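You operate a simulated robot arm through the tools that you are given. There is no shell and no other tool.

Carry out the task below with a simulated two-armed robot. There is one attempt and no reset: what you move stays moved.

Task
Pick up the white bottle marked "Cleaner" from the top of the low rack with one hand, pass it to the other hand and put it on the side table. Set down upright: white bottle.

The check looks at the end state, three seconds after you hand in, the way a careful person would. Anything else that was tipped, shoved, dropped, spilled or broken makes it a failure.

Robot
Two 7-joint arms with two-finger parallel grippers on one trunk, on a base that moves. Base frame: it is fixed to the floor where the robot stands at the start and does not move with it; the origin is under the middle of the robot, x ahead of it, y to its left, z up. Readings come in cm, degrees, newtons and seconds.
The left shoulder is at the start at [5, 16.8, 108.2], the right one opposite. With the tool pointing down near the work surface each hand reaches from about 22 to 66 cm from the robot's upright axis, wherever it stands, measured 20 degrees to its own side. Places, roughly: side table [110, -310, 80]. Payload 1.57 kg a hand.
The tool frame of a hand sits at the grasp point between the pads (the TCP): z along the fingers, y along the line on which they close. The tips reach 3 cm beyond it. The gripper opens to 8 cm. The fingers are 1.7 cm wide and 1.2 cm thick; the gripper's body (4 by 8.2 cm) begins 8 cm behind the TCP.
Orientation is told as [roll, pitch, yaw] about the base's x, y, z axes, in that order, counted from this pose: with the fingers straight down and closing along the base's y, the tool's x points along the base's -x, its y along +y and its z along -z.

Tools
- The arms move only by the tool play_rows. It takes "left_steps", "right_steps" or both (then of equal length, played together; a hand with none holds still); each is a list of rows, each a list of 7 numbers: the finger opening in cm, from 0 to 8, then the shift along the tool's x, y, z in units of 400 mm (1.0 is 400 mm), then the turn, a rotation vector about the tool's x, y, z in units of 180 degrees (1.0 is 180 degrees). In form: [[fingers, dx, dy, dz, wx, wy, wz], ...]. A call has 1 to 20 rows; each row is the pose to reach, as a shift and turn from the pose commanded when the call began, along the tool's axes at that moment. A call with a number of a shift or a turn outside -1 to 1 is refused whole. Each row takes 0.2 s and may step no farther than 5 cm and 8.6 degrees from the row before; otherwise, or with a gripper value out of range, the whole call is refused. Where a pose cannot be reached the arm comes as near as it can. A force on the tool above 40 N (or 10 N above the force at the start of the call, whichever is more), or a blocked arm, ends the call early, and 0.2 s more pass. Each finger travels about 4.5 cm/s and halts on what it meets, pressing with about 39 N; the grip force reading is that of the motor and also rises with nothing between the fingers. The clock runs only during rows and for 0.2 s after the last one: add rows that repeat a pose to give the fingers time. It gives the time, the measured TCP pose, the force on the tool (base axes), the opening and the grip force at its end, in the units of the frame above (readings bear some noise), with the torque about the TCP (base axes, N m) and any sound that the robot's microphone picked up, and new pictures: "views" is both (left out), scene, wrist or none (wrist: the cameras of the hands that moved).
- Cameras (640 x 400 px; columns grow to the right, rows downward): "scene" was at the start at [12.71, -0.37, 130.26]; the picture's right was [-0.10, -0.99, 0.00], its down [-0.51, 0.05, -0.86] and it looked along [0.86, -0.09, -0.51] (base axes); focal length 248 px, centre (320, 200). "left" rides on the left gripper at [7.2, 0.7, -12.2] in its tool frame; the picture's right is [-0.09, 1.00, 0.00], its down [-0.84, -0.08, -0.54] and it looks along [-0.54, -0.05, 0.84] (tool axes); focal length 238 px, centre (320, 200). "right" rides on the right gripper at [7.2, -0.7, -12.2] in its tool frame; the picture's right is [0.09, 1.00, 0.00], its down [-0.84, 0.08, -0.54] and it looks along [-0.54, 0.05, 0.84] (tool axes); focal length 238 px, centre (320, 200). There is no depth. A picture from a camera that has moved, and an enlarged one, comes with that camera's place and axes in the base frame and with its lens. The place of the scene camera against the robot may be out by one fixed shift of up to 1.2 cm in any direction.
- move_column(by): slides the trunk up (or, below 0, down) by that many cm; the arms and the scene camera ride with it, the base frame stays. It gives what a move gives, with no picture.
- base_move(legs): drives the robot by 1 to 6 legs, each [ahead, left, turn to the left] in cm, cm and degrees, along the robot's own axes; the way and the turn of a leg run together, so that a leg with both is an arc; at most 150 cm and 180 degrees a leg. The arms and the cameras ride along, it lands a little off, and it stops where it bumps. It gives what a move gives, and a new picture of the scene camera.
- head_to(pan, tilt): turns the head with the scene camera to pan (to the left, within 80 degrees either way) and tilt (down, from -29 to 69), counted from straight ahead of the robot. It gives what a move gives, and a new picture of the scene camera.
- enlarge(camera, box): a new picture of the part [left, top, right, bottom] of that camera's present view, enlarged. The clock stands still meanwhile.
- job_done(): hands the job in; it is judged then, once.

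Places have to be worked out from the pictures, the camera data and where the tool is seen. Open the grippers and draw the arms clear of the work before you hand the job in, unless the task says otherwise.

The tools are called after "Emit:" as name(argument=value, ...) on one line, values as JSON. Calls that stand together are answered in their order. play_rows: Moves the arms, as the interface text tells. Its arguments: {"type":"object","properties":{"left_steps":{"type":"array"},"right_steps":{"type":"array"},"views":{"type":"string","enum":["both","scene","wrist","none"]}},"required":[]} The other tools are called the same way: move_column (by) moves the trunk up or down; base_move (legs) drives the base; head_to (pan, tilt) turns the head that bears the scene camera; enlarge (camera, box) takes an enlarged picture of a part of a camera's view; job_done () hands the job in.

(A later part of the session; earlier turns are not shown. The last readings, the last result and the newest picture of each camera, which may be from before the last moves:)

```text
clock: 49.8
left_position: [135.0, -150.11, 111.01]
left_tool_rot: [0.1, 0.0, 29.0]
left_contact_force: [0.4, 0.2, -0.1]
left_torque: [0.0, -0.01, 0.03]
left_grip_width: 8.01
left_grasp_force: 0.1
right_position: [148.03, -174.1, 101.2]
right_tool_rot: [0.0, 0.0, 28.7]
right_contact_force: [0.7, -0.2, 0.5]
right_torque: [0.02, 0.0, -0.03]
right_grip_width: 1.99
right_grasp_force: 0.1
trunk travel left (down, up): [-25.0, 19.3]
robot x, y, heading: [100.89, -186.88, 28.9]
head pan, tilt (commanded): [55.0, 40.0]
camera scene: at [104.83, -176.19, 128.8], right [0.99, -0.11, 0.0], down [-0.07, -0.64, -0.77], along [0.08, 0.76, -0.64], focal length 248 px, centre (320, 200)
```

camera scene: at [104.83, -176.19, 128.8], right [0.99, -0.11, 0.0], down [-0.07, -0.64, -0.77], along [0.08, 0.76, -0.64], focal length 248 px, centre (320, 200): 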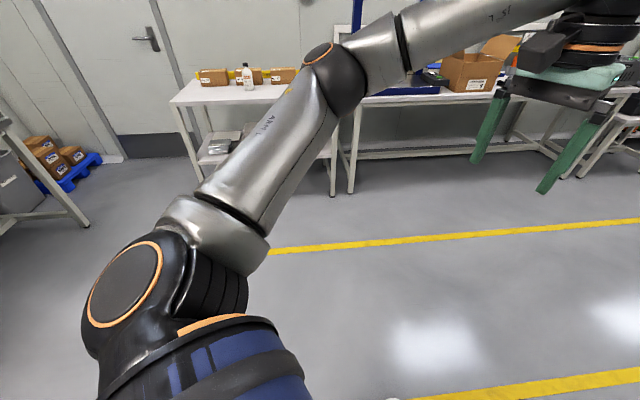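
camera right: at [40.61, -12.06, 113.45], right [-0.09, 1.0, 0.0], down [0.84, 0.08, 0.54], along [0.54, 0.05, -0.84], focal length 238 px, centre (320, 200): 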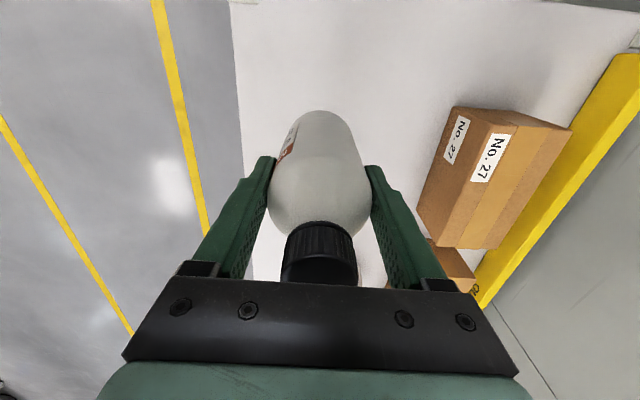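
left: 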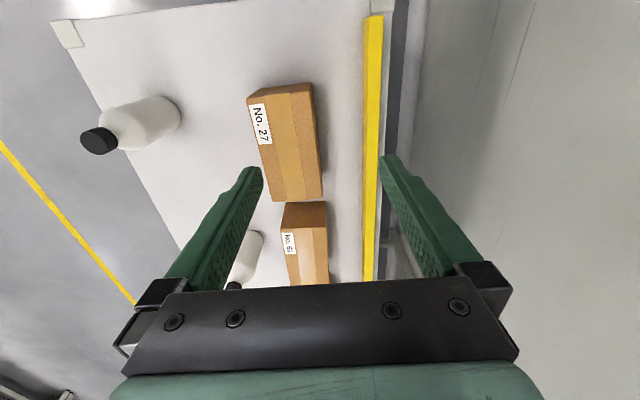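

The bottle lies on the floor at roughly [136, -161, 3]. I look closer at its state and its exact pose.

Emit:
head_to(pan=0, tilt=55)

Emit:
enlarge(camera="scene", box=[240, 220, 400, 340])

```text
clock: 51.0
left_position: [134.99, -150.09, 110.98]
left_tool_rot: [0.0, 0.0, 28.9]
left_contact_force: [0.0, 0.5, 0.7]
left_torque: [0.01, 0.01, -0.04]
left_grip_width: 8.01
left_grasp_force: 0.0
right_position: [147.94, -174.1, 101.2]
right_tool_rot: [0.1, 0.0, 28.8]
right_contact_force: [-0.7, 0.4, -0.6]
right_torque: [-0.02, 0.01, -0.02]
right_grip_width: 2.01
right_grasp_force: 0.1
trunk travel left (down, up): [-25.0, 19.3]
robot x, y, heading: [100.47, -187.03, 28.9]
head pan, tilt (commanded): [0.0, 55.0]
camera scene: at [110.22, -181.16, 126.74], right [0.48, -0.88, 0.0], down [-0.72, -0.4, -0.57], along [0.5, 0.28, -0.82], focal length 248 px, centre (320, 200)
```

scene: 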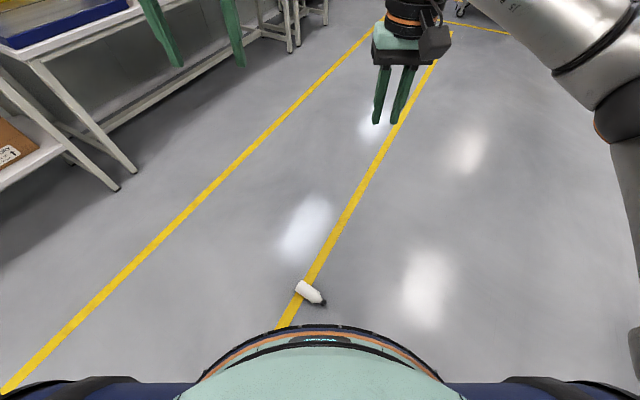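

```text
3.33 times, centred on (320, 280) of scene
camera zoom: at [110.22, -181.16, 126.74], right [0.48, -0.88, 0.0], down [-0.72, -0.4, -0.57], along [0.5, 0.28, -0.82], focal length 825 px, centre (320, -67)
```

zoom: 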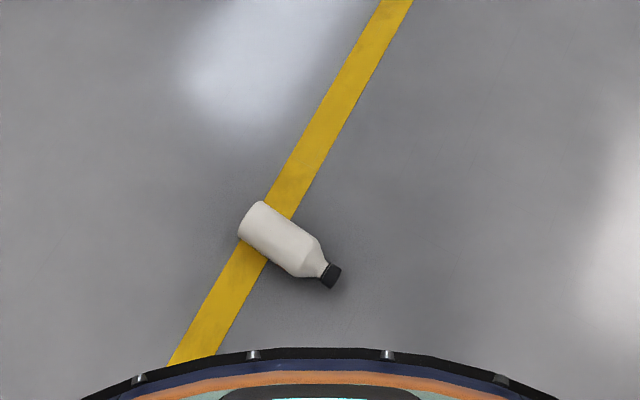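

The bottle is intact and unspilled, lying about 43 cm ahead of the robot with its cap toward -y. To recover it I lower the trunk fully and test how low the right arm can reach beside the robot.

Emit:
move_column(by=-25)

Emit:
play_rows(right_steps=[[8, 0.08, -0.06, 0.05, 0, 0, 0], [8, 0.16, -0.12, 0.1, 0, 0, 0], [8, 0.22, -0.18, 0.15, 0, 0, 0], [8, 0.28, -0.24, 0.2, 0, 0, 0], [8, 0.34, -0.3, 0.25, 0, 0, 0], [8, 0.4, -0.36, 0.3, 0, 0, 0], [8, 0.44, -0.42, 0.35, 0, 0, 0], [8, 0.48, -0.48, 0.4, 0, 0, 0], [8, 0.5, -0.52, 0.45, 0, 0, 0], [8, 0.5, -0.52, 0.5, 0, 0, 0], [8, 0.5, -0.52, 0.5, 0, 0, 0]])

```text
clock: 53.6
left_position: [134.97, -150.07, 85.98]
left_tool_rot: [0.0, 0.0, 28.8]
left_contact_force: [0.2, -0.7, -0.2]
left_torque: [0.02, -0.01, -0.03]
left_grip_width: 8.01
left_grasp_force: 0.0
right_position: [147.9, -174.04, 76.36]
right_tool_rot: [0.0, 0.1, 28.7]
right_contact_force: [0.1, -0.3, -0.9]
right_torque: [0.0, 0.03, -0.02]
right_grip_width: 2.01
right_grasp_force: 0.0
trunk travel left (down, up): [0.0, 44.3]
robot x, y, heading: [100.58, -187.08, 28.6]
head pan, tilt (commanded): [0.0, 55.0]
```

```text
clock: 56.0
left_position: [134.98, -150.08, 86.0]
left_tool_rot: [0.1, 0.0, 28.9]
left_contact_force: [1.0, -0.3, 0.1]
left_torque: [0.0, 0.0, 0.02]
left_grip_width: 8.01
left_grasp_force: 0.0
right_position: [140.49, -201.93, 55.93]
right_tool_rot: [0.0, 0.1, 28.8]
right_contact_force: [0.6, -0.8, -0.5]
right_torque: [0.01, 0.0, -0.01]
right_grip_width: 7.99
right_grasp_force: 0.1
trunk travel left (down, up): [0.0, 44.3]
robot x, y, heading: [100.67, -187.46, 28.7]
head pan, tilt (commanded): [0.0, 55.0]
camera scene: at [110.23, -181.16, 101.73], right [0.48, -0.88, 0.0], down [-0.72, -0.39, -0.57], along [0.5, 0.28, -0.82], focal length 248 px, centre (320, 200)
camera right: at [134.51, -206.01, 68.26], right [-0.56, 0.83, 0.0], down [0.7, 0.47, 0.54], along [0.45, 0.3, -0.84], focal length 238 px, centre (320, 200)
```

scene: 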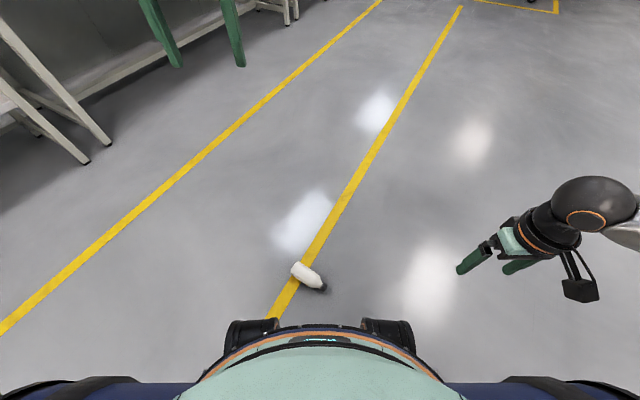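
right: 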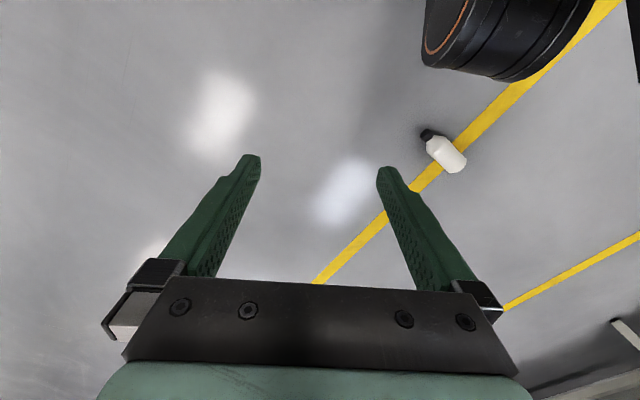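

The arm reached z=56 exactly, at 28 cm ahead and 32 cm to the right of the robot's axis. I keep lowering straight down to find the limit.

Emit:
play_rows(right_steps=[[8, 0, 0, 0.1, 0, 0, 0], [8, 0, 0, 0.2, 0, 0, 0], [8, 0, 0, 0.3, 0, 0, 0], [8, 0, 0, 0.4, 0, 0, 0], [8, 0, 0, 0.5, 0, 0, 0], [8, 0, 0, 0.6, 0, 0, 0], [8, 0, 0, 0.7, 0, 0, 0], [8, 0, 0, 0.8, 0, 0, 0], [8, 0, 0, 0.8, 0, 0, 0]])

```text
clock: 58.0
left_position: [134.96, -150.15, 85.95]
left_tool_rot: [-0.1, 0.0, 28.9]
left_contact_force: [0.6, 0.4, 0.4]
left_torque: [0.01, -0.01, 0.0]
left_grip_width: 7.99
left_grasp_force: 0.0
right_position: [140.37, -201.74, 24.15]
right_tool_rot: [0.1, 0.0, 28.8]
right_contact_force: [0.4, -0.4, -0.6]
right_torque: [0.01, 0.01, -0.02]
right_grip_width: 8.0
right_grasp_force: 0.0
trunk travel left (down, up): [0.0, 44.3]
robot x, y, heading: [100.79, -186.83, 28.7]
head pan, tilt (commanded): [0.0, 55.0]
camera scene: at [110.23, -181.16, 101.73], right [0.48, -0.88, 0.0], down [-0.72, -0.39, -0.57], along [0.5, 0.28, -0.82], focal length 248 px, centre (320, 200)
camera right: at [134.44, -205.85, 36.45], right [-0.56, 0.83, 0.0], down [0.7, 0.47, 0.54], along [0.45, 0.3, -0.84], focal length 238 px, centre (320, 200)
```

scene: 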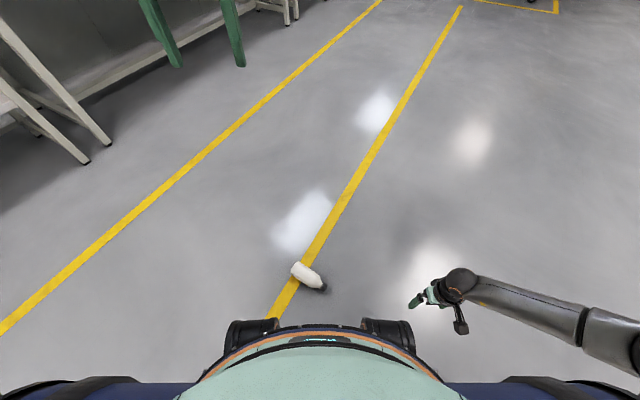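
right: 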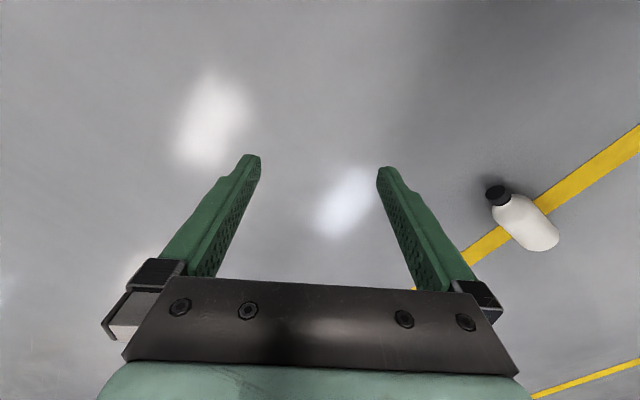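

The arm reaches z=24 without trouble, so I continue down toward z≈6 as a test over bare floor.

Emit:
play_rows(right_steps=[[8, 0, 0, 0.1, 0, 0, 0], [8, 0, 0, 0.2, 0, 0, 0], [8, 0, 0, 0.3, 0, 0, 0], [8, 0, 0, 0.38, 0, 0, 0], [8, 0, 0, 0.45, 0, 0, 0], [8, 0, 0, 0.45, 0, 0, 0]])

```text
clock: 59.4
left_position: [134.95, -150.09, 86.04]
left_tool_rot: [0.0, 0.1, 28.9]
left_contact_force: [0.2, -0.8, 0.3]
left_torque: [-0.02, 0.04, 0.01]
left_grip_width: 7.99
left_grasp_force: 0.0
right_position: [140.12, -201.3, 9.77]
right_tool_rot: [-0.1, -0.1, 28.8]
right_contact_force: [-0.4, -0.4, 0.0]
right_torque: [0.01, 0.01, -0.03]
right_grip_width: 8.0
right_grasp_force: 0.0
right hand out of reach, approached as far as the arm can: row 4, 5, 6
trunk travel left (down, up): [0.0, 44.3]
robot x, y, heading: [100.83, -186.98, 28.9]
head pan, tilt (commanded): [0.0, 55.0]
camera scene: at [110.23, -181.16, 101.73], right [0.48, -0.88, 0.0], down [-0.72, -0.39, -0.57], along [0.5, 0.28, -0.82], focal length 248 px, centre (320, 200)
camera right: at [134.04, -205.37, 22.0], right [-0.56, 0.83, 0.0], down [0.69, 0.47, 0.54], along [0.45, 0.3, -0.84], focal length 238 px, centre (320, 200)
```

scene: 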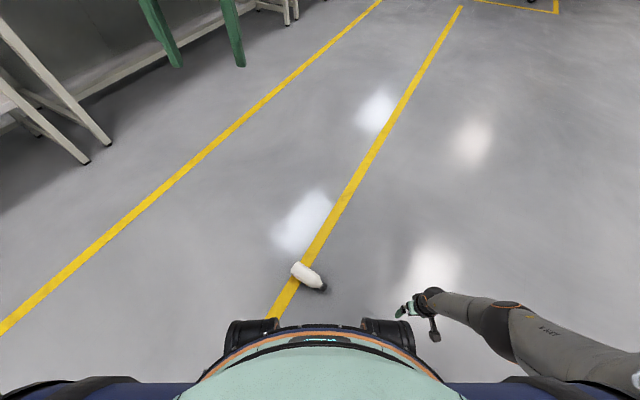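
right: 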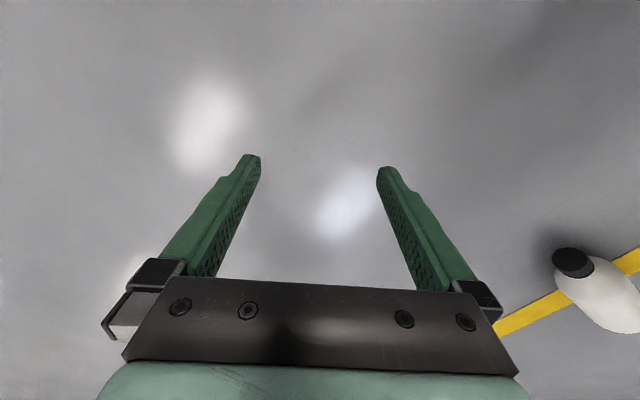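

With the tool straight down the limit here is z≈9.8, which gives an arm span of about 58 cm to the wrist plus 22 cm of hand. A grasp on the floor needs z≈5, closer to the shoulder and tilted slightly outward. I raise the hand and turn its camera back toward the robot to see how far the base sticks out.

Emit:
play_rows(right_steps=[[8, 0, 0, -0.056, 0, 0, -0.045], [8, 0, 0, -0.112, 0, 0, -0.09], [8, 0, 0, -0.168, 0, 0, -0.135], [8, 0, 0, -0.224, 0, 0, -0.18], [8, 0, 0, -0.28, 0, 0, -0.225], [8, 0, 0, -0.336, 0, 0, -0.27], [8, 0, 0, -0.392, 0, 0, -0.315], [8, 0, 0, -0.448, 0, 0, -0.36], [8, 0, 0, -0.504, 0, 0, -0.405], [8, 0, 0, -0.56, 0, 0, -0.45], [8, 0, 0, -0.616, 0, 0, -0.495], [8, 0, 0, -0.672, 0, 0, -0.54], [8, 0, 0, -0.728, 0, 0, -0.585], [8, 0, 0, -0.784, 0, 0, -0.63], [8, 0, 0, -0.84, 0, 0, -0.675], [8, 0, 0, -0.88, 0, 0, -0.72], [8, 0, 0, -0.88, 0, 0, -0.72]])

```text
clock: 62.4
left_position: [134.99, -150.37, 86.18]
left_tool_rot: [0.2, -0.1, 28.8]
left_contact_force: [0.0, -1.8, 0.2]
left_torque: [0.08, 0.05, 0.03]
left_grip_width: 8.01
left_grasp_force: 0.1
right_position: [132.84, -194.35, 35.71]
right_tool_rot: [-3.4, 6.0, 137.5]
right_contact_force: [19.7, -18.4, -4.3]
right_torque: [2.19, 2.07, 1.22]
right_grip_width: 7.99
right_grasp_force: 0.1
right hand out of reach, approached as far as the arm can: row 10, 11, 12, 13, 14
trunk travel left (down, up): [0.0, 44.3]
robot x, y, heading: [100.71, -187.31, 28.5]
head pan, tilt (commanded): [0.0, 55.0]
stopped in row 14 (right hand): the force on the tool passed its limit at 131 N (the readings are from after the stop); the commanded pose is now the measured one
camera scene: at [110.31, -181.28, 101.72], right [0.48, -0.88, 0.0], down [-0.72, -0.39, -0.57], along [0.5, 0.28, -0.82], focal length 248 px, centre (320, 200)
camera right: at [137.17, -198.44, 48.6], right [-0.6, -0.8, -0.05], down [-0.73, 0.52, 0.44], along [-0.33, 0.3, -0.89], focal length 238 px, centre (320, 200)
```

scene: 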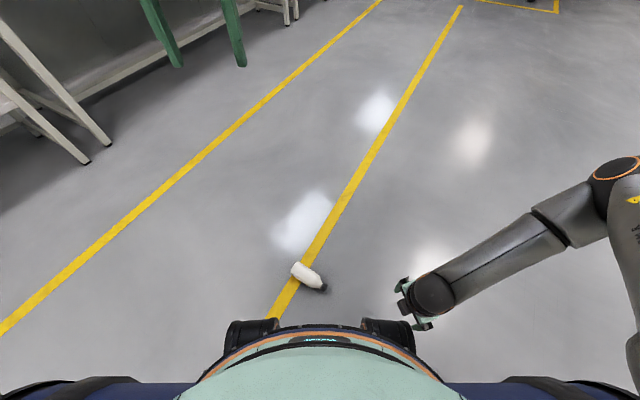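
right: 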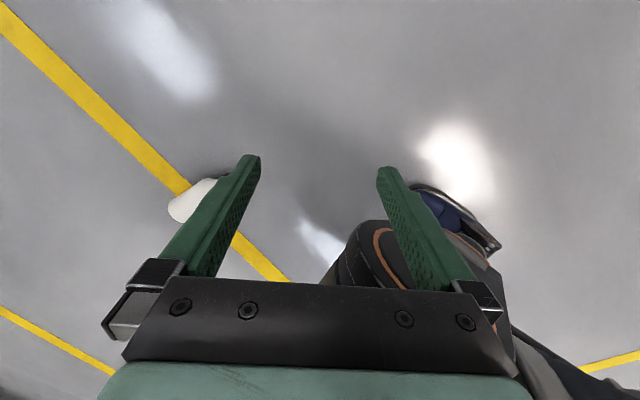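

The turned hand ran into the robot's own trunk joint (its knee), since that yaw was out of reach. I back off outward along the tool's +x, away from the robot.

Emit:
play_rows(right_steps=[[8, 0.05, 0, 0, 0, 0, 0], [8, 0.12, 0, 0, 0, 0, 0], [8, 0.2, 0, 0, 0, 0, 0], [8, 0.3, 0, 0, 0, 0, 0], [8, 0.35, 0, 0, 0, 0, 0], [8, 0.35, 0, 0, 0, 0, 0]])

```text
clock: 62.8
left_position: [135.03, -150.28, 86.04]
left_tool_rot: [0.0, -0.1, 28.7]
left_contact_force: [0.2, 0.0, 0.2]
left_torque: [0.01, -0.02, -0.02]
left_grip_width: 8.0
left_grasp_force: 0.1
right_position: [132.96, -194.54, 35.67]
right_tool_rot: [-3.4, 6.5, 137.6]
right_contact_force: [4.5, -3.3, -0.5]
right_torque: [0.39, 0.42, 0.19]
right_grip_width: 8.0
right_grasp_force: 0.1
right hand out of reach, approached as far as the arm can: row 1, 2
trunk travel left (down, up): [0.0, 44.3]
robot x, y, heading: [100.63, -187.2, 28.9]
head pan, tilt (commanded): [0.0, 55.0]
stopped in row 2 (right hand): the force on the tool passed its limit at 41 N (the readings are from after the stop); the commanded pose is now the measured one
camera scene: at [110.25, -181.21, 101.75], right [0.48, -0.88, 0.0], down [-0.72, -0.39, -0.57], along [0.5, 0.28, -0.82], focal length 248 px, centre (320, 200)
camera right: at [137.2, -198.48, 48.67], right [-0.6, -0.8, -0.05], down [-0.73, 0.52, 0.44], along [-0.33, 0.3, -0.9], focal length 238 px, centre (320, 200)
```

scene: 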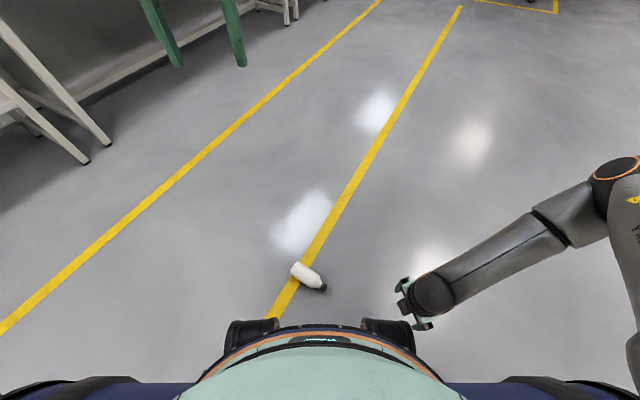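
right: 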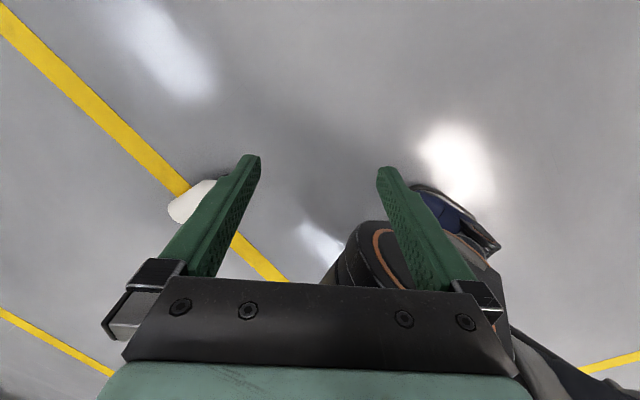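

The wrist is at its joint limit in this yaw and only lightly pressed now (~5 N). I undo the turn step by step while easing outward, retracing the way it came.

Emit:
play_rows(right_steps=[[8, 0.02, 0, 0, 0, 0, 0.045], [8, 0.05, 0, 0, 0, 0, 0.09], [8, 0.09, 0, 0, 0, 0, 0.135], [8, 0.13, 0, 0, 0, 0, 0.18], [8, 0.17, 0, 0, 0, 0, 0.225], [8, 0.2, 0, 0, 0, 0, 0.27], [8, 0.22, 0, 0, 0, 0, 0.315], [8, 0.24, 0, 0, 0, 0, 0.36], [8, 0.24, 0, 0, 0, 0, 0.36]])

```text
clock: 64.8
left_position: [135.07, -150.26, 85.97]
left_tool_rot: [0.0, 0.0, 28.7]
left_contact_force: [-0.7, -0.3, -0.3]
left_torque: [-0.02, -0.01, 0.02]
left_grip_width: 8.01
left_grasp_force: 0.1
right_position: [139.84, -201.05, 36.53]
right_tool_rot: [-7.1, -0.4, 72.9]
right_contact_force: [0.6, 0.2, 0.1]
right_torque: [0.03, 0.01, 0.0]
right_grip_width: 8.0
right_grasp_force: 0.0
trunk travel left (down, up): [0.0, 44.3]
robot x, y, heading: [100.54, -187.13, 28.8]
head pan, tilt (commanded): [0.0, 55.0]
camera scene: at [110.25, -181.2, 101.73], right [0.48, -0.88, 0.0], down [-0.72, -0.39, -0.57], along [0.5, 0.28, -0.82], focal length 248 px, centre (320, 200)
camera right: at [136.97, -207.71, 48.76], right [-0.97, 0.2, -0.12], down [0.11, 0.84, 0.53], along [0.21, 0.51, -0.84], focal length 238 px, centre (320, 200)
```

scene: 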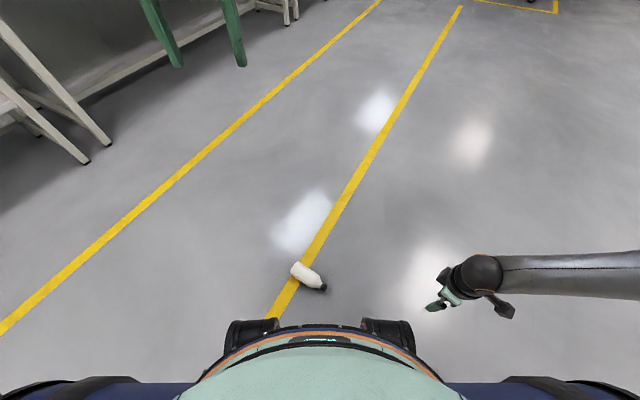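
right: 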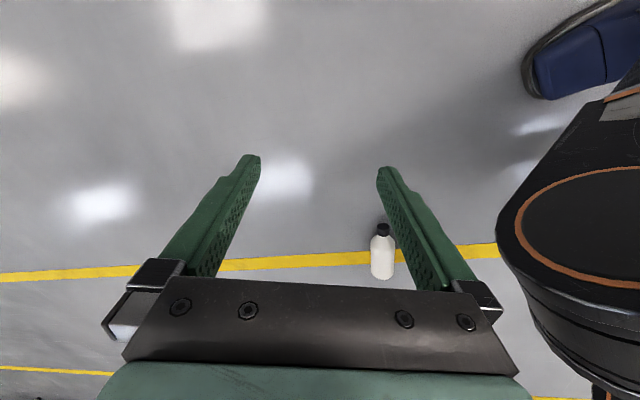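

The hand is free again at (139.8, -201, 36.5). To plan the floor pickup I need to see my own base, so I tilt the left hand's camera back toward the robot.

Emit:
play_rows(left_steps=[[8, 0.03, 0, -0.01, 0, 0.04, 0], [8, 0.06, 0, -0.02, 0, 0.08, 0], [8, 0.09, 0, -0.03, 0, 0.12, 0], [8, 0.12, 0, -0.04, 0, 0.16, 0], [8, 0.15, 0, -0.05, 0, 0.2, 0], [8, 0.18, 0, -0.06, 0, 0.24, 0], [8, 0.21, 0, -0.07, 0, 0.28, 0], [8, 0.23, 0, -0.08, 0, 0.32, 0], [8, 0.25, 0, -0.1, 0, 0.36, 0], [8, 0.25, 0, -0.1, 0, 0.36, 0]], views="wrist")

```text
clock: 67.0
left_position: [115.84, -159.17, 81.63]
left_tool_rot: [0.1, 64.8, 28.8]
left_contact_force: [0.3, 0.0, 0.3]
left_torque: [0.01, 0.03, 0.03]
left_grip_width: 7.98
left_grasp_force: 0.0
left hand out of reach, approached as far as the arm can: row 4, 5, 6, 7, 8, 9, 10
right_position: [139.86, -200.93, 36.54]
right_tool_rot: [-7.1, -0.4, 72.9]
right_contact_force: [0.2, 0.6, -0.2]
right_torque: [0.02, 0.03, 0.0]
right_grip_width: 8.01
right_grasp_force: 0.1
trunk travel left (down, up): [0.0, 44.3]
robot x, y, heading: [100.65, -187.37, 29.0]
head pan, tilt (commanded): [0.0, 55.0]
camera left: at [122.6, -154.61, 93.35], right [-0.44, 0.89, -0.08], down [0.78, 0.34, -0.53], along [-0.44, -0.3, -0.85], focal length 238 px, centre (320, 200)
```

left: 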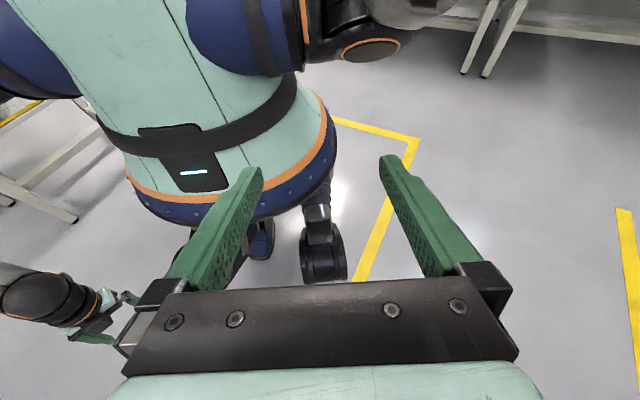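

This view shows the torso and the leg-like lower body. I enlarge the lower part to judge its extent.

Emit:
enlarge(camera="left", box=[80, 160, 400, 360])

Emit:
enlarge(camera="left", box=[230, 170, 380, 290])

Emit:
enlarge(camera="right", box=[440, 0, 640, 125])

```text
2.00 times, centred on (240, 260) of left
camera zoom: at [122.6, -154.61, 93.35], right [-0.44, 0.89, -0.08], down [0.78, 0.34, -0.53], along [-0.44, -0.3, -0.85], focal length 477 px, centre (480, 80)
```

zoom: 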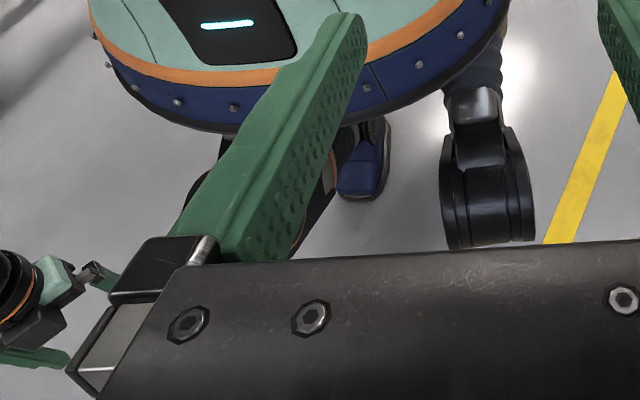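

```text
3.33 times, centred on (305, 230) of left
camera zoom: at [122.6, -154.61, 93.35], right [-0.44, 0.89, -0.08], down [0.78, 0.34, -0.53], along [-0.44, -0.3, -0.85], focal length 794 px, centre (370, 100)
```

zoom: 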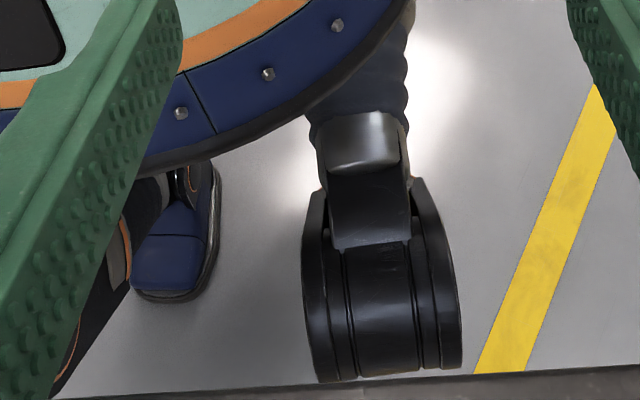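

```text
3.20 times, centred on (540, 62) of right
camera zoom: at [136.95, -207.7, 48.77], right [-0.97, 0.2, -0.12], down [0.11, 0.84, 0.53], along [0.21, 0.51, -0.84], focal length 763 px, centre (-384, 640)
```

zoom: 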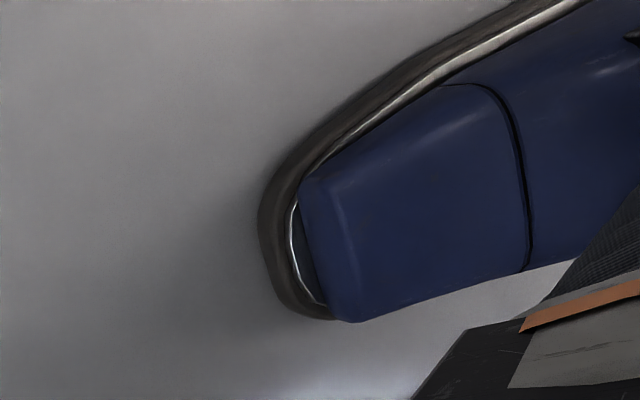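

The robot stands on legs: knees stick out to about 22 cm ahead at z≈40, and the feet end near the axis with outer edges about 18 cm to the side. The floor about 10 cm ahead and 32 cm right of the axis is therefore free and within reach. I bring the left arm back to a neutral posture first.

Emit:
play_rows(left_steps=[[8, 0, 0, -0.03, 0, -0.04, 0], [8, 0, 0, -0.06, 0, -0.08, 0], [8, 0, 0, -0.09, 0, -0.12, 0], [8, 0, 0, -0.12, 0, -0.16, 0], [8, 0, 0, -0.15, 0, -0.2, 0], [8, 0, 0, -0.18, 0, -0.24, 0], [8, 0, 0, -0.21, 0, -0.28, 0], [8, 0, 0, -0.25, 0, -0.32, 0], [8, 0, 0, -0.28, 0, -0.36, 0], [8, 0, 0, -0.28, 0, -0.36, 0]], views="none")

Emit:
base_move(legs=[[-15, 0, 0], [0, 0, -119]])

```text
clock: 69.2
left_position: [125.54, -154.79, 85.58]
left_tool_rot: [0.0, -0.2, 28.7]
left_contact_force: [-0.7, -0.2, 0.3]
left_torque: [0.0, 0.01, 0.01]
left_grip_width: 8.01
left_grasp_force: 0.0
right_position: [139.86, -200.9, 36.54]
right_tool_rot: [-7.0, -0.4, 73.0]
right_contact_force: [0.5, 0.5, 0.4]
right_torque: [-0.02, 0.03, 0.02]
right_grip_width: 8.01
right_grasp_force: 0.1
trunk travel left (down, up): [0.0, 44.3]
robot x, y, heading: [100.82, -187.02, 28.7]
head pan, tilt (commanded): [0.0, 55.0]
```

```text
clock: 75.5
left_position: [104.61, -231.44, 85.61]
left_tool_rot: [0.0, -0.1, -89.4]
left_contact_force: [0.6, -0.5, 0.7]
left_torque: [0.03, -0.02, -0.01]
left_grip_width: 8.01
left_grasp_force: 0.1
right_position: [57.03, -222.44, 36.47]
right_tool_rot: [-7.1, -0.4, -45.1]
right_contact_force: [0.6, 0.1, -0.6]
right_torque: [0.0, -0.01, 0.03]
right_grip_width: 8.0
right_grasp_force: 0.0
trunk travel left (down, up): [0.0, 44.3]
robot x, y, heading: [87.65, -194.35, -89.1]
head pan, tilt (commanded): [0.0, 55.0]
camera scene: at [87.58, -204.92, 101.73], right [-1.0, -0.01, 0.0], down [-0.01, 0.82, -0.57], along [0.01, -0.57, -0.82], focal length 248 px, centre (320, 200)
```

scene: 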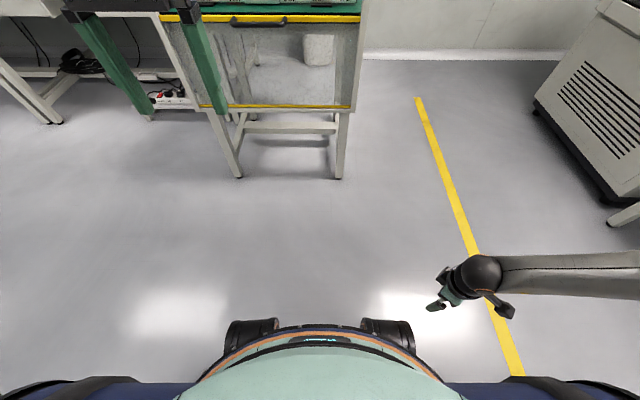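

At (87.7, -194.4), facing -y. I go around the bottle: ahead, strafe left past it, then I will back up so that it ends up at my right side with its cap pointing ahead.

Emit:
base_move(legs=[[20, 0, 0], [0, 80, 0]])

Emit:
head_to(pan=-80, tilt=60)

```text
clock: 84.3
left_position: [187.06, -251.09, 85.56]
left_tool_rot: [-0.1, -0.1, -89.8]
left_contact_force: [0.3, 0.3, -0.5]
left_torque: [0.01, 0.03, 0.0]
left_grip_width: 8.01
left_grasp_force: 0.1
right_position: [139.47, -241.5, 36.55]
right_tool_rot: [-7.1, -0.4, -45.5]
right_contact_force: [0.0, -0.2, 1.1]
right_torque: [0.02, 0.03, -0.02]
right_grip_width: 7.99
right_grasp_force: 0.1
trunk travel left (down, up): [0.0, 44.3]
robot x, y, heading: [170.55, -213.57, -89.6]
head pan, tilt (commanded): [0.0, 55.0]
camera scene: at [170.16, -224.22, 101.73], right [-1.0, 0.0, 0.0], down [0.0, 0.82, -0.57], along [0.0, -0.57, -0.82], focal length 248 px, centre (320, 200)
```

scene: 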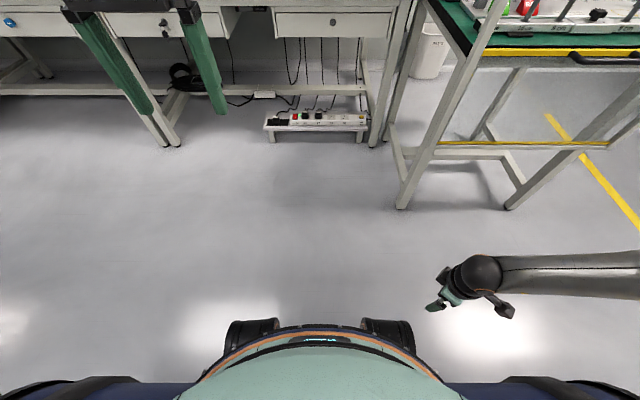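

```text
clock: 85.8
left_position: [187.11, -250.87, 85.56]
left_tool_rot: [0.0, 0.0, -89.9]
left_contact_force: [0.4, 0.4, -0.9]
left_torque: [-0.02, 0.02, -0.03]
left_grip_width: 7.97
left_grasp_force: 0.1
right_position: [139.54, -241.46, 36.53]
right_tool_rot: [-7.1, -0.4, -45.4]
right_contact_force: [0.7, -0.5, -0.3]
right_torque: [-0.03, 0.01, -0.02]
right_grip_width: 8.0
right_grasp_force: 0.1
trunk travel left (down, up): [0.0, 44.3]
robot x, y, heading: [170.58, -214.03, -89.7]
head pan, tilt (commanded): [-80.0, 60.0]
camera scene: at [163.57, -218.2, 101.13], right [-0.18, 0.98, 0.0], down [0.85, 0.15, -0.5], along [-0.49, -0.09, -0.87], focal length 248 px, centre (320, 200)
```

scene: 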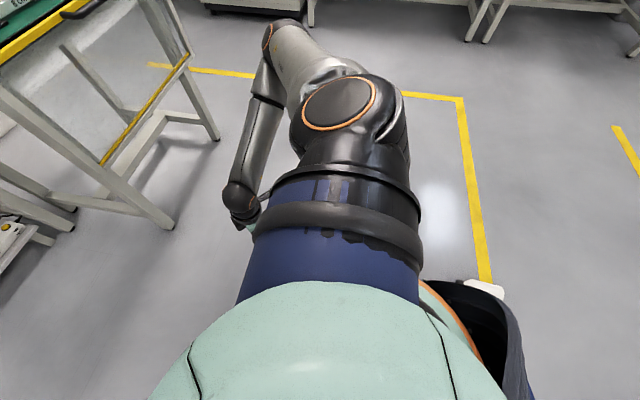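

I'm at (170.5, -213.7), facing -y, and the bottle shows behind me on the right as expected. I set the right hand level, closing left-right, at about 10 cm ahead and 32 cm right of the axis at z≈30. Then I back up beside the bottle.

Emit:
play_rows(right_steps=[[8, 0.0478, 0.0444, 0.016, -0.0053, 0.0022, 0.0351], [8, 0.0956, 0.0889, 0.032, -0.0107, 0.0043, 0.0702], [8, 0.1434, 0.1333, 0.048, -0.016, 0.0065, 0.1053], [8, 0.1911, 0.1777, 0.064, -0.0214, 0.0087, 0.1405], [8, 0.2389, 0.2221, 0.08, -0.0267, 0.0109, 0.1756], [8, 0.2867, 0.2666, 0.096, -0.0321, 0.013, 0.2107], [8, 0.3345, 0.311, 0.112, -0.0374, 0.0152, 0.2458], [8, 0.3345, 0.311, 0.112, -0.0374, 0.0152, 0.2458]])

```text
clock: 87.7
left_position: [186.98, -250.94, 85.6]
left_tool_rot: [0.1, -0.1, -89.9]
left_contact_force: [-0.4, -0.6, -0.1]
left_torque: [-0.02, 0.0, -0.02]
left_grip_width: 8.02
left_grasp_force: 0.2
right_position: [138.79, -223.74, 30.45]
right_tool_rot: [0.3, -0.7, -89.8]
right_contact_force: [-2.6, -4.2, -0.3]
right_torque: [0.08, 0.04, -0.18]
right_grip_width: 7.84
right_grasp_force: 0.0
trunk travel left (down, up): [0.0, 44.3]
robot x, y, heading: [170.12, -213.66, -89.6]
head pan, tilt (commanded): [-80.0, 60.0]
camera scene: at [163.55, -218.18, 101.12], right [-0.18, 0.98, 0.0], down [0.85, 0.15, -0.5], along [-0.49, -0.09, -0.87], focal length 248 px, centre (320, 200)
camera right: at [137.97, -216.48, 42.68], right [1.0, 0.1, 0.0], down [0.08, -0.83, 0.55], along [0.06, -0.55, -0.83], focal length 238 px, centre (320, 200)
```

scene: 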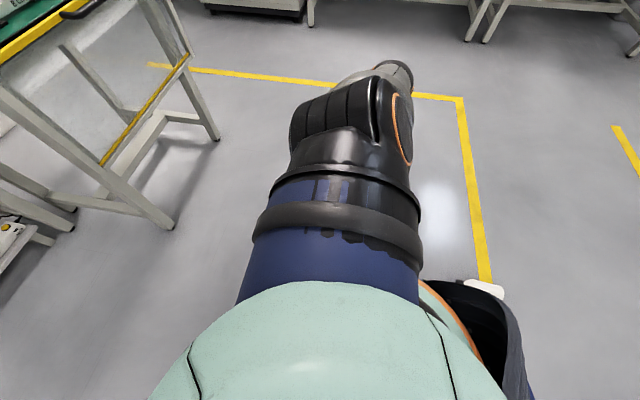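
right: 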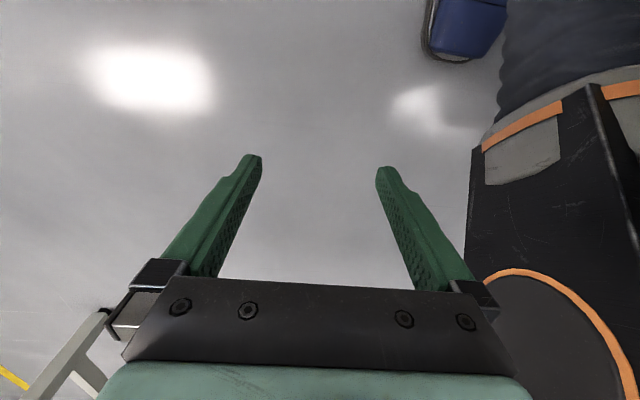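

The raised hand lightly touches the knee's outer plate (finger width 7.84, about 5 N). I move it outward and then back behind the knee, and pick the bottle up there, at about 3 cm behind and 31.5 cm right of the axis.

Emit:
play_rows(right_steps=[[8, 0, -0.04, 0, 0, 0, 0], [8, 0, -0.08, 0, 0, 0, 0], [8, 0.06, -0.08, 0, 0, 0, 0], [8, 0.14, -0.08, 0, 0, 0, 0], [8, 0.22, -0.08, 0, 0, 0, 0], [8, 0.3, -0.06, 0, 0, 0, 0], [8, 0.33, -0.04, 0, 0, 0, 0], [8, 0.33, -0.04, 0, 0, 0, 0]], views="wrist")

```text
clock: 89.5
left_position: [187.07, -251.01, 85.58]
left_tool_rot: [0.0, 0.0, -89.9]
left_contact_force: [0.0, 0.1, 0.2]
left_torque: [-0.01, -0.02, 0.01]
left_grip_width: 8.0
left_grasp_force: 0.1
right_position: [137.08, -212.85, 27.27]
right_tool_rot: [0.3, -0.2, -89.7]
right_contact_force: [0.0, 0.4, 0.4]
right_torque: [0.01, -0.01, 0.01]
right_grip_width: 8.0
right_grasp_force: 0.0
right hand out of reach, approached as far as the arm can: row 5, 6, 7, 8
trunk travel left (down, up): [0.0, 44.3]
robot x, y, heading: [170.43, -213.61, -89.6]
head pan, tilt (commanded): [-80.0, 60.0]
camera right: at [136.32, -205.67, 39.6], right [1.0, 0.1, 0.0], down [0.08, -0.83, 0.55], along [0.06, -0.54, -0.84], focal length 238 px, centre (320, 200)
```

right: 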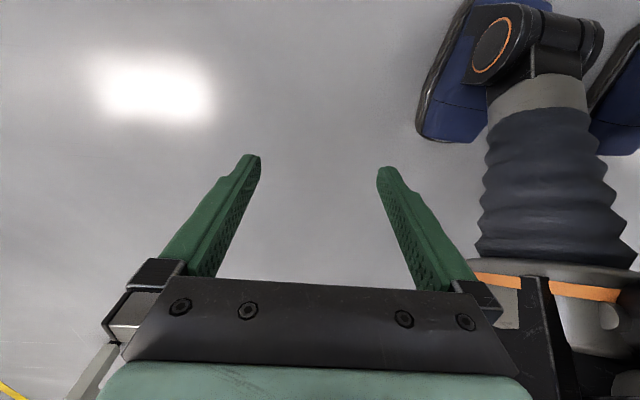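

Behind the knee there is clear room, with only the shin and shoe well inboard. I test here, over bare floor, whether the hand gets down to z≈5.

Emit:
play_rows(right_steps=[[8, 0, 0.01, 0.08, 0, 0, 0], [8, 0, 0.02, 0.16, 0, 0, 0], [8, 0, 0.03, 0.24, 0, 0, 0], [8, 0, 0.03, 0.32, 0, 0, 0], [8, 0, 0.03, 0.4, 0, 0, 0], [8, 0, 0.03, 0.48, 0, 0, 0], [8, 0, 0.03, 0.53, 0, 0, 0], [8, 0, 0.03, 0.56, 0, 0, 0], [8, 0, 0.03, 0.56, 0, 0, 0]], views="wrist")

```text
clock: 90.0
left_position: [187.13, -250.94, 85.5]
left_tool_rot: [0.0, 0.1, -89.9]
left_contact_force: [0.6, 0.6, -0.3]
left_torque: [-0.03, 0.0, 0.02]
left_grip_width: 7.99
left_grasp_force: 0.1
right_position: [137.66, -210.46, 21.86]
right_tool_rot: [0.0, 2.7, -89.0]
right_contact_force: [-9.2, 15.2, 3.9]
right_torque: [-1.52, -0.99, 0.75]
right_grip_width: 7.26
right_grasp_force: 0.0
trunk travel left (down, up): [0.0, 44.3]
robot x, y, heading: [170.24, -213.57, -89.7]
head pan, tilt (commanded): [-80.0, 60.0]
stopped in row 2 (right hand): the force on the tool passed its limit at 60 N (the readings are from after the stop); the commanded pose is now the measured one
camera right: at [136.8, -203.92, 34.41], right [0.99, 0.11, 0.0], down [0.09, -0.86, 0.5], along [0.06, -0.5, -0.86], focal length 238 px, centre (320, 200)
```

right: 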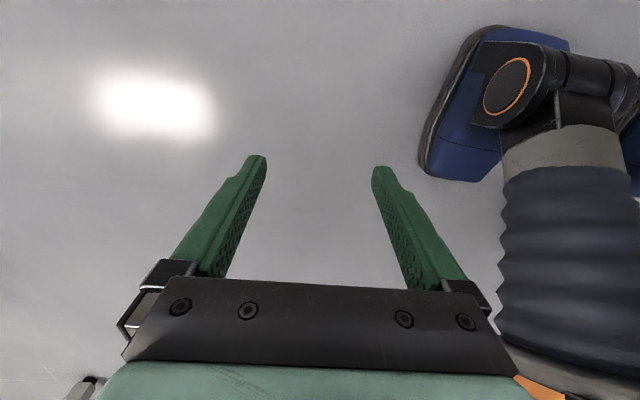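

The hand met the knee block again, whose outer face is at about 26.6 cm right for z≥31. I back off to the right and then test a yawed hand, which is slimmer next to the leg, with a slight outward tilt.

Emit:
play_rows(right_steps=[[7, 0.01, -0.05, 0, 0, 0, 0], [7, 0.01, -0.1, 0, 0, 0, 0], [7, 0.01, -0.14, 0, 0, 0, 0], [7, 0.01, -0.14, 0, 0, 0, 0]], views="wrist")

```text
clock: 91.0
left_position: [187.17, -250.93, 85.5]
left_tool_rot: [0.0, -0.1, -89.9]
left_contact_force: [-0.5, -0.6, -0.5]
left_torque: [-0.02, -0.02, 0.02]
left_grip_width: 8.01
left_grasp_force: 0.0
right_position: [132.23, -210.74, 21.87]
right_tool_rot: [0.2, 1.8, -89.4]
right_contact_force: [0.3, 0.3, 0.6]
right_torque: [-0.03, 0.0, 0.0]
right_grip_width: 7.0
right_grasp_force: 0.1
trunk travel left (down, up): [0.0, 44.3]
robot x, y, heading: [169.94, -213.41, -89.6]
head pan, tilt (commanded): [-80.0, 60.0]
camera right: at [131.42, -203.93, 34.32], right [0.99, 0.1, 0.01], down [0.09, -0.85, 0.51], along [0.06, -0.51, -0.86], focal length 238 px, centre (320, 200)
```

right: 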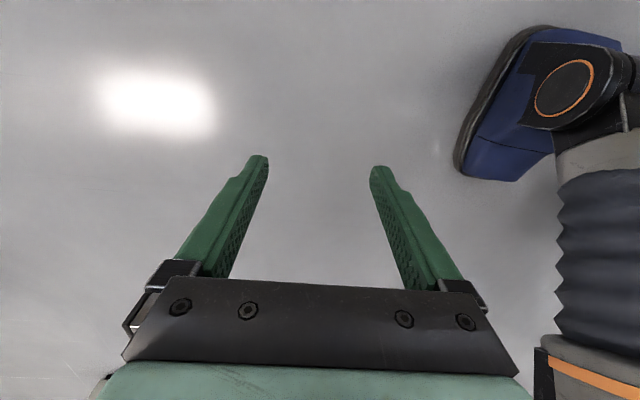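

The hand is clear at 38 cm right, 3 cm behind. I now yaw it 60° counter-clockwise while moving to about 5 cm ahead, to test that orientation.

Emit:
play_rows(right_steps=[[7, -0.024, 0, 0, 0, 0, -0.042], [7, -0.048, 0, 0, 0, 0, -0.083], [7, -0.072, 0, 0, 0, 0, -0.125], [7, -0.096, 0, 0, 0, 0, -0.167], [7, -0.12, 0, 0, 0, 0, -0.208], [7, -0.144, 0, 0, 0, 0, -0.25], [7, -0.168, 0, 0, 0, 0, -0.292], [7, -0.19, 0, 0, 0, 0, -0.333], [7, -0.19, 0, 0, 0, 0, -0.333]], views="wrist")

```text
clock: 93.0
left_position: [187.01, -250.87, 85.69]
left_tool_rot: [0.1, 0.0, -89.9]
left_contact_force: [-0.5, 0.0, 0.5]
left_torque: [-0.05, 0.0, 0.01]
left_grip_width: 7.95
left_grasp_force: 0.0
right_position: [130.45, -217.71, 22.07]
right_tool_rot: [2.1, 1.1, -33.0]
right_contact_force: [-0.3, 0.3, 0.2]
right_torque: [0.04, -0.01, 0.01]
right_grip_width: 6.98
right_grasp_force: 0.1
right hand out of reach, approached as far as the arm can: row 7, 8, 9
trunk travel left (down, up): [0.0, 44.3]
robot x, y, heading: [170.72, -213.63, -89.8]
head pan, tilt (commanded): [-80.0, 60.0]
camera right: at [123.97, -214.88, 34.36], right [0.47, 0.88, 0.04], down [0.74, -0.41, 0.53], along [0.48, -0.22, -0.85], focal length 238 px, centre (320, 200)
```

right: 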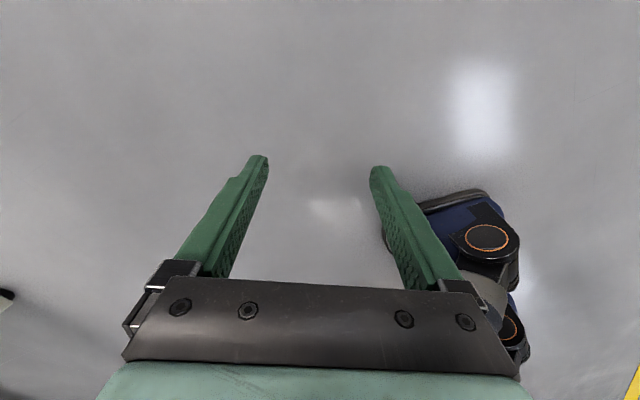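

The yaw limit is about 55° here. I test the lowest reachable height at about 36 cm right, 4 cm ahead, with a 30° yaw, watching the contact force.

Emit:
play_rows(right_steps=[[7, -0.02, 0.013, 0.04, 0, 0, 0.036], [7, -0.04, 0.027, 0.1, 0, 0, 0.072], [7, -0.06, 0.04, 0.17, 0, 0, 0.108], [7, -0.084, 0.0545, 0.24, 0, 0, 0.144], [7, -0.084, 0.0545, 0.3, 0, 0, 0.144], [7, -0.084, 0.0545, 0.36, 0, 0, 0.144], [7, -0.084, 0.0545, 0.4, 0, 0, 0.144], [7, -0.084, 0.0545, 0.43, 0, 0, 0.144], [7, -0.084, 0.0545, 0.43, 0, 0, 0.144]])

```text
clock: 95.0
left_position: [187.14, -250.93, 85.62]
left_tool_rot: [-0.1, -0.1, -89.9]
left_contact_force: [-0.5, -0.1, 0.7]
left_torque: [0.03, 0.01, 0.03]
left_grip_width: 7.95
left_grasp_force: 0.1
right_position: [134.57, -217.14, 6.09]
right_tool_rot: [1.4, 1.8, -59.0]
right_contact_force: [0.5, 0.2, 0.5]
right_torque: [0.02, 0.04, -0.02]
right_grip_width: 6.99
right_grasp_force: 0.0
right hand out of reach, approached as far as the arm can: row 8, 9
trunk travel left (down, up): [0.0, 44.3]
robot x, y, heading: [170.0, -213.58, -89.7]
head pan, tilt (commanded): [-80.0, 60.0]
camera scene: at [163.57, -218.2, 101.13], right [-0.18, 0.98, 0.0], down [0.85, 0.15, -0.5], along [-0.49, -0.09, -0.87], focal length 248 px, centre (320, 200)
camera right: at [130.28, -211.93, 18.6], right [0.81, 0.59, 0.03], down [0.49, -0.7, 0.52], along [0.33, -0.4, -0.86], focal length 238 px, centre (320, 200)
```

scene: 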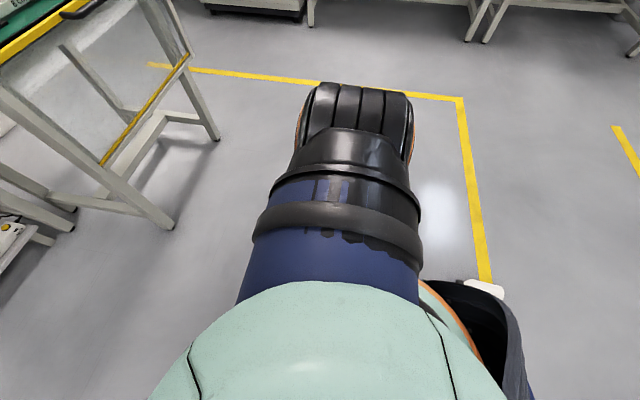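
right: 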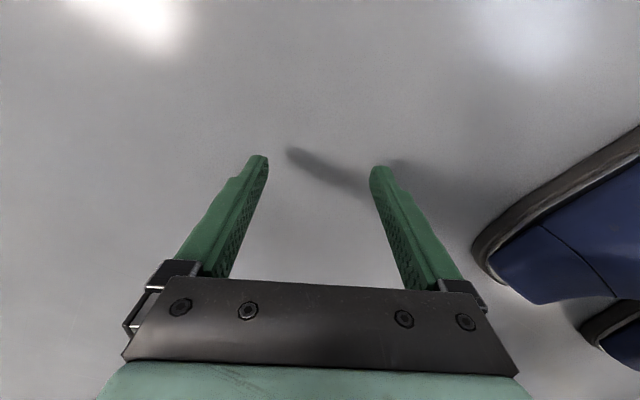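

It reached z=6.1 at 35.6 cm right without touching anything. I go further inward by 3 cm while pressing the target lower, to see whether z≈5 is possible there.

Emit:
play_rows(right_steps=[[7, -0.01, 0.016, 0.005, 0, 0, 0], [7, -0.02, 0.032, 0.012, 0, 0, 0], [7, -0.03, 0.048, 0.02, 0, 0, 0], [7, -0.0386, 0.0643, 0.03, 0, 0, 0], [7, -0.0386, 0.0643, 0.03, 0, 0, 0]], views="wrist")

```text
clock: 96.2
left_position: [187.02, -250.9, 85.56]
left_tool_rot: [-0.1, 0.0, -89.9]
left_contact_force: [-0.3, -1.0, 0.2]
left_torque: [-0.02, 0.0, -0.04]
left_grip_width: 8.02
left_grasp_force: 0.1
right_position: [137.55, -217.44, 4.94]
right_tool_rot: [1.5, 1.8, -59.0]
right_contact_force: [-0.2, 1.0, -0.3]
right_torque: [-0.03, 0.03, -0.01]
right_grip_width: 7.01
right_grasp_force: 0.0
trunk travel left (down, up): [0.0, 44.3]
robot x, y, heading: [170.36, -213.65, -89.5]
head pan, tilt (commanded): [-80.0, 60.0]
camera right: at [133.27, -212.12, 17.43], right [0.81, 0.59, 0.03], down [0.49, -0.7, 0.52], along [0.33, -0.4, -0.86], focal length 238 px, centre (320, 200)
```

right: 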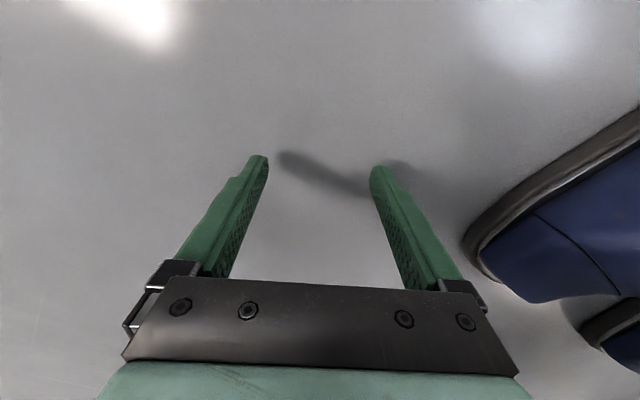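

z=4.94 is reachable at 32.7 cm right, 3.8 cm ahead, with no contact. I check that the same spot also works with zero yaw, so I can stay facing the side table.

Emit:
play_rows(right_steps=[[7, 0, 0, -0.01, 0, 0, 0.043], [7, 0, 0, -0.01, 0, 0, 0.086], [7, 0, 0, -0.01, 0, 0, 0.129], [7, 0, 0, -0.0, 0, 0, 0.17], [7, 0, 0, 0.005, 0, 0, 0.17], [7, 0, 0, 0.005, 0, 0, 0.17]], views="wrist")

```text
clock: 97.7
left_position: [187.08, -250.9, 85.71]
left_tool_rot: [0.0, -0.1, -89.9]
left_contact_force: [0.2, 0.2, 0.6]
left_torque: [0.0, 0.0, 0.03]
left_grip_width: 8.04
left_grasp_force: 0.2
right_position: [137.59, -217.33, 4.92]
right_tool_rot: [0.4, 2.2, -89.6]
right_contact_force: [-0.1, 0.5, -0.2]
right_torque: [0.02, 0.03, -0.01]
right_grip_width: 7.02
right_grasp_force: 0.1
trunk travel left (down, up): [0.0, 44.3]
robot x, y, heading: [170.22, -213.65, -89.9]
head pan, tilt (commanded): [-80.0, 60.0]
camera right: at [136.85, -210.7, 17.47], right [1.0, 0.1, 0.01], down [0.08, -0.86, 0.51], along [0.06, -0.5, -0.86], focal length 238 px, centre (320, 200)
```

right: 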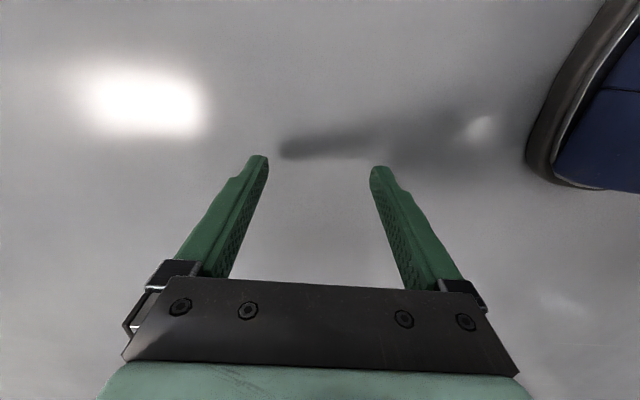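

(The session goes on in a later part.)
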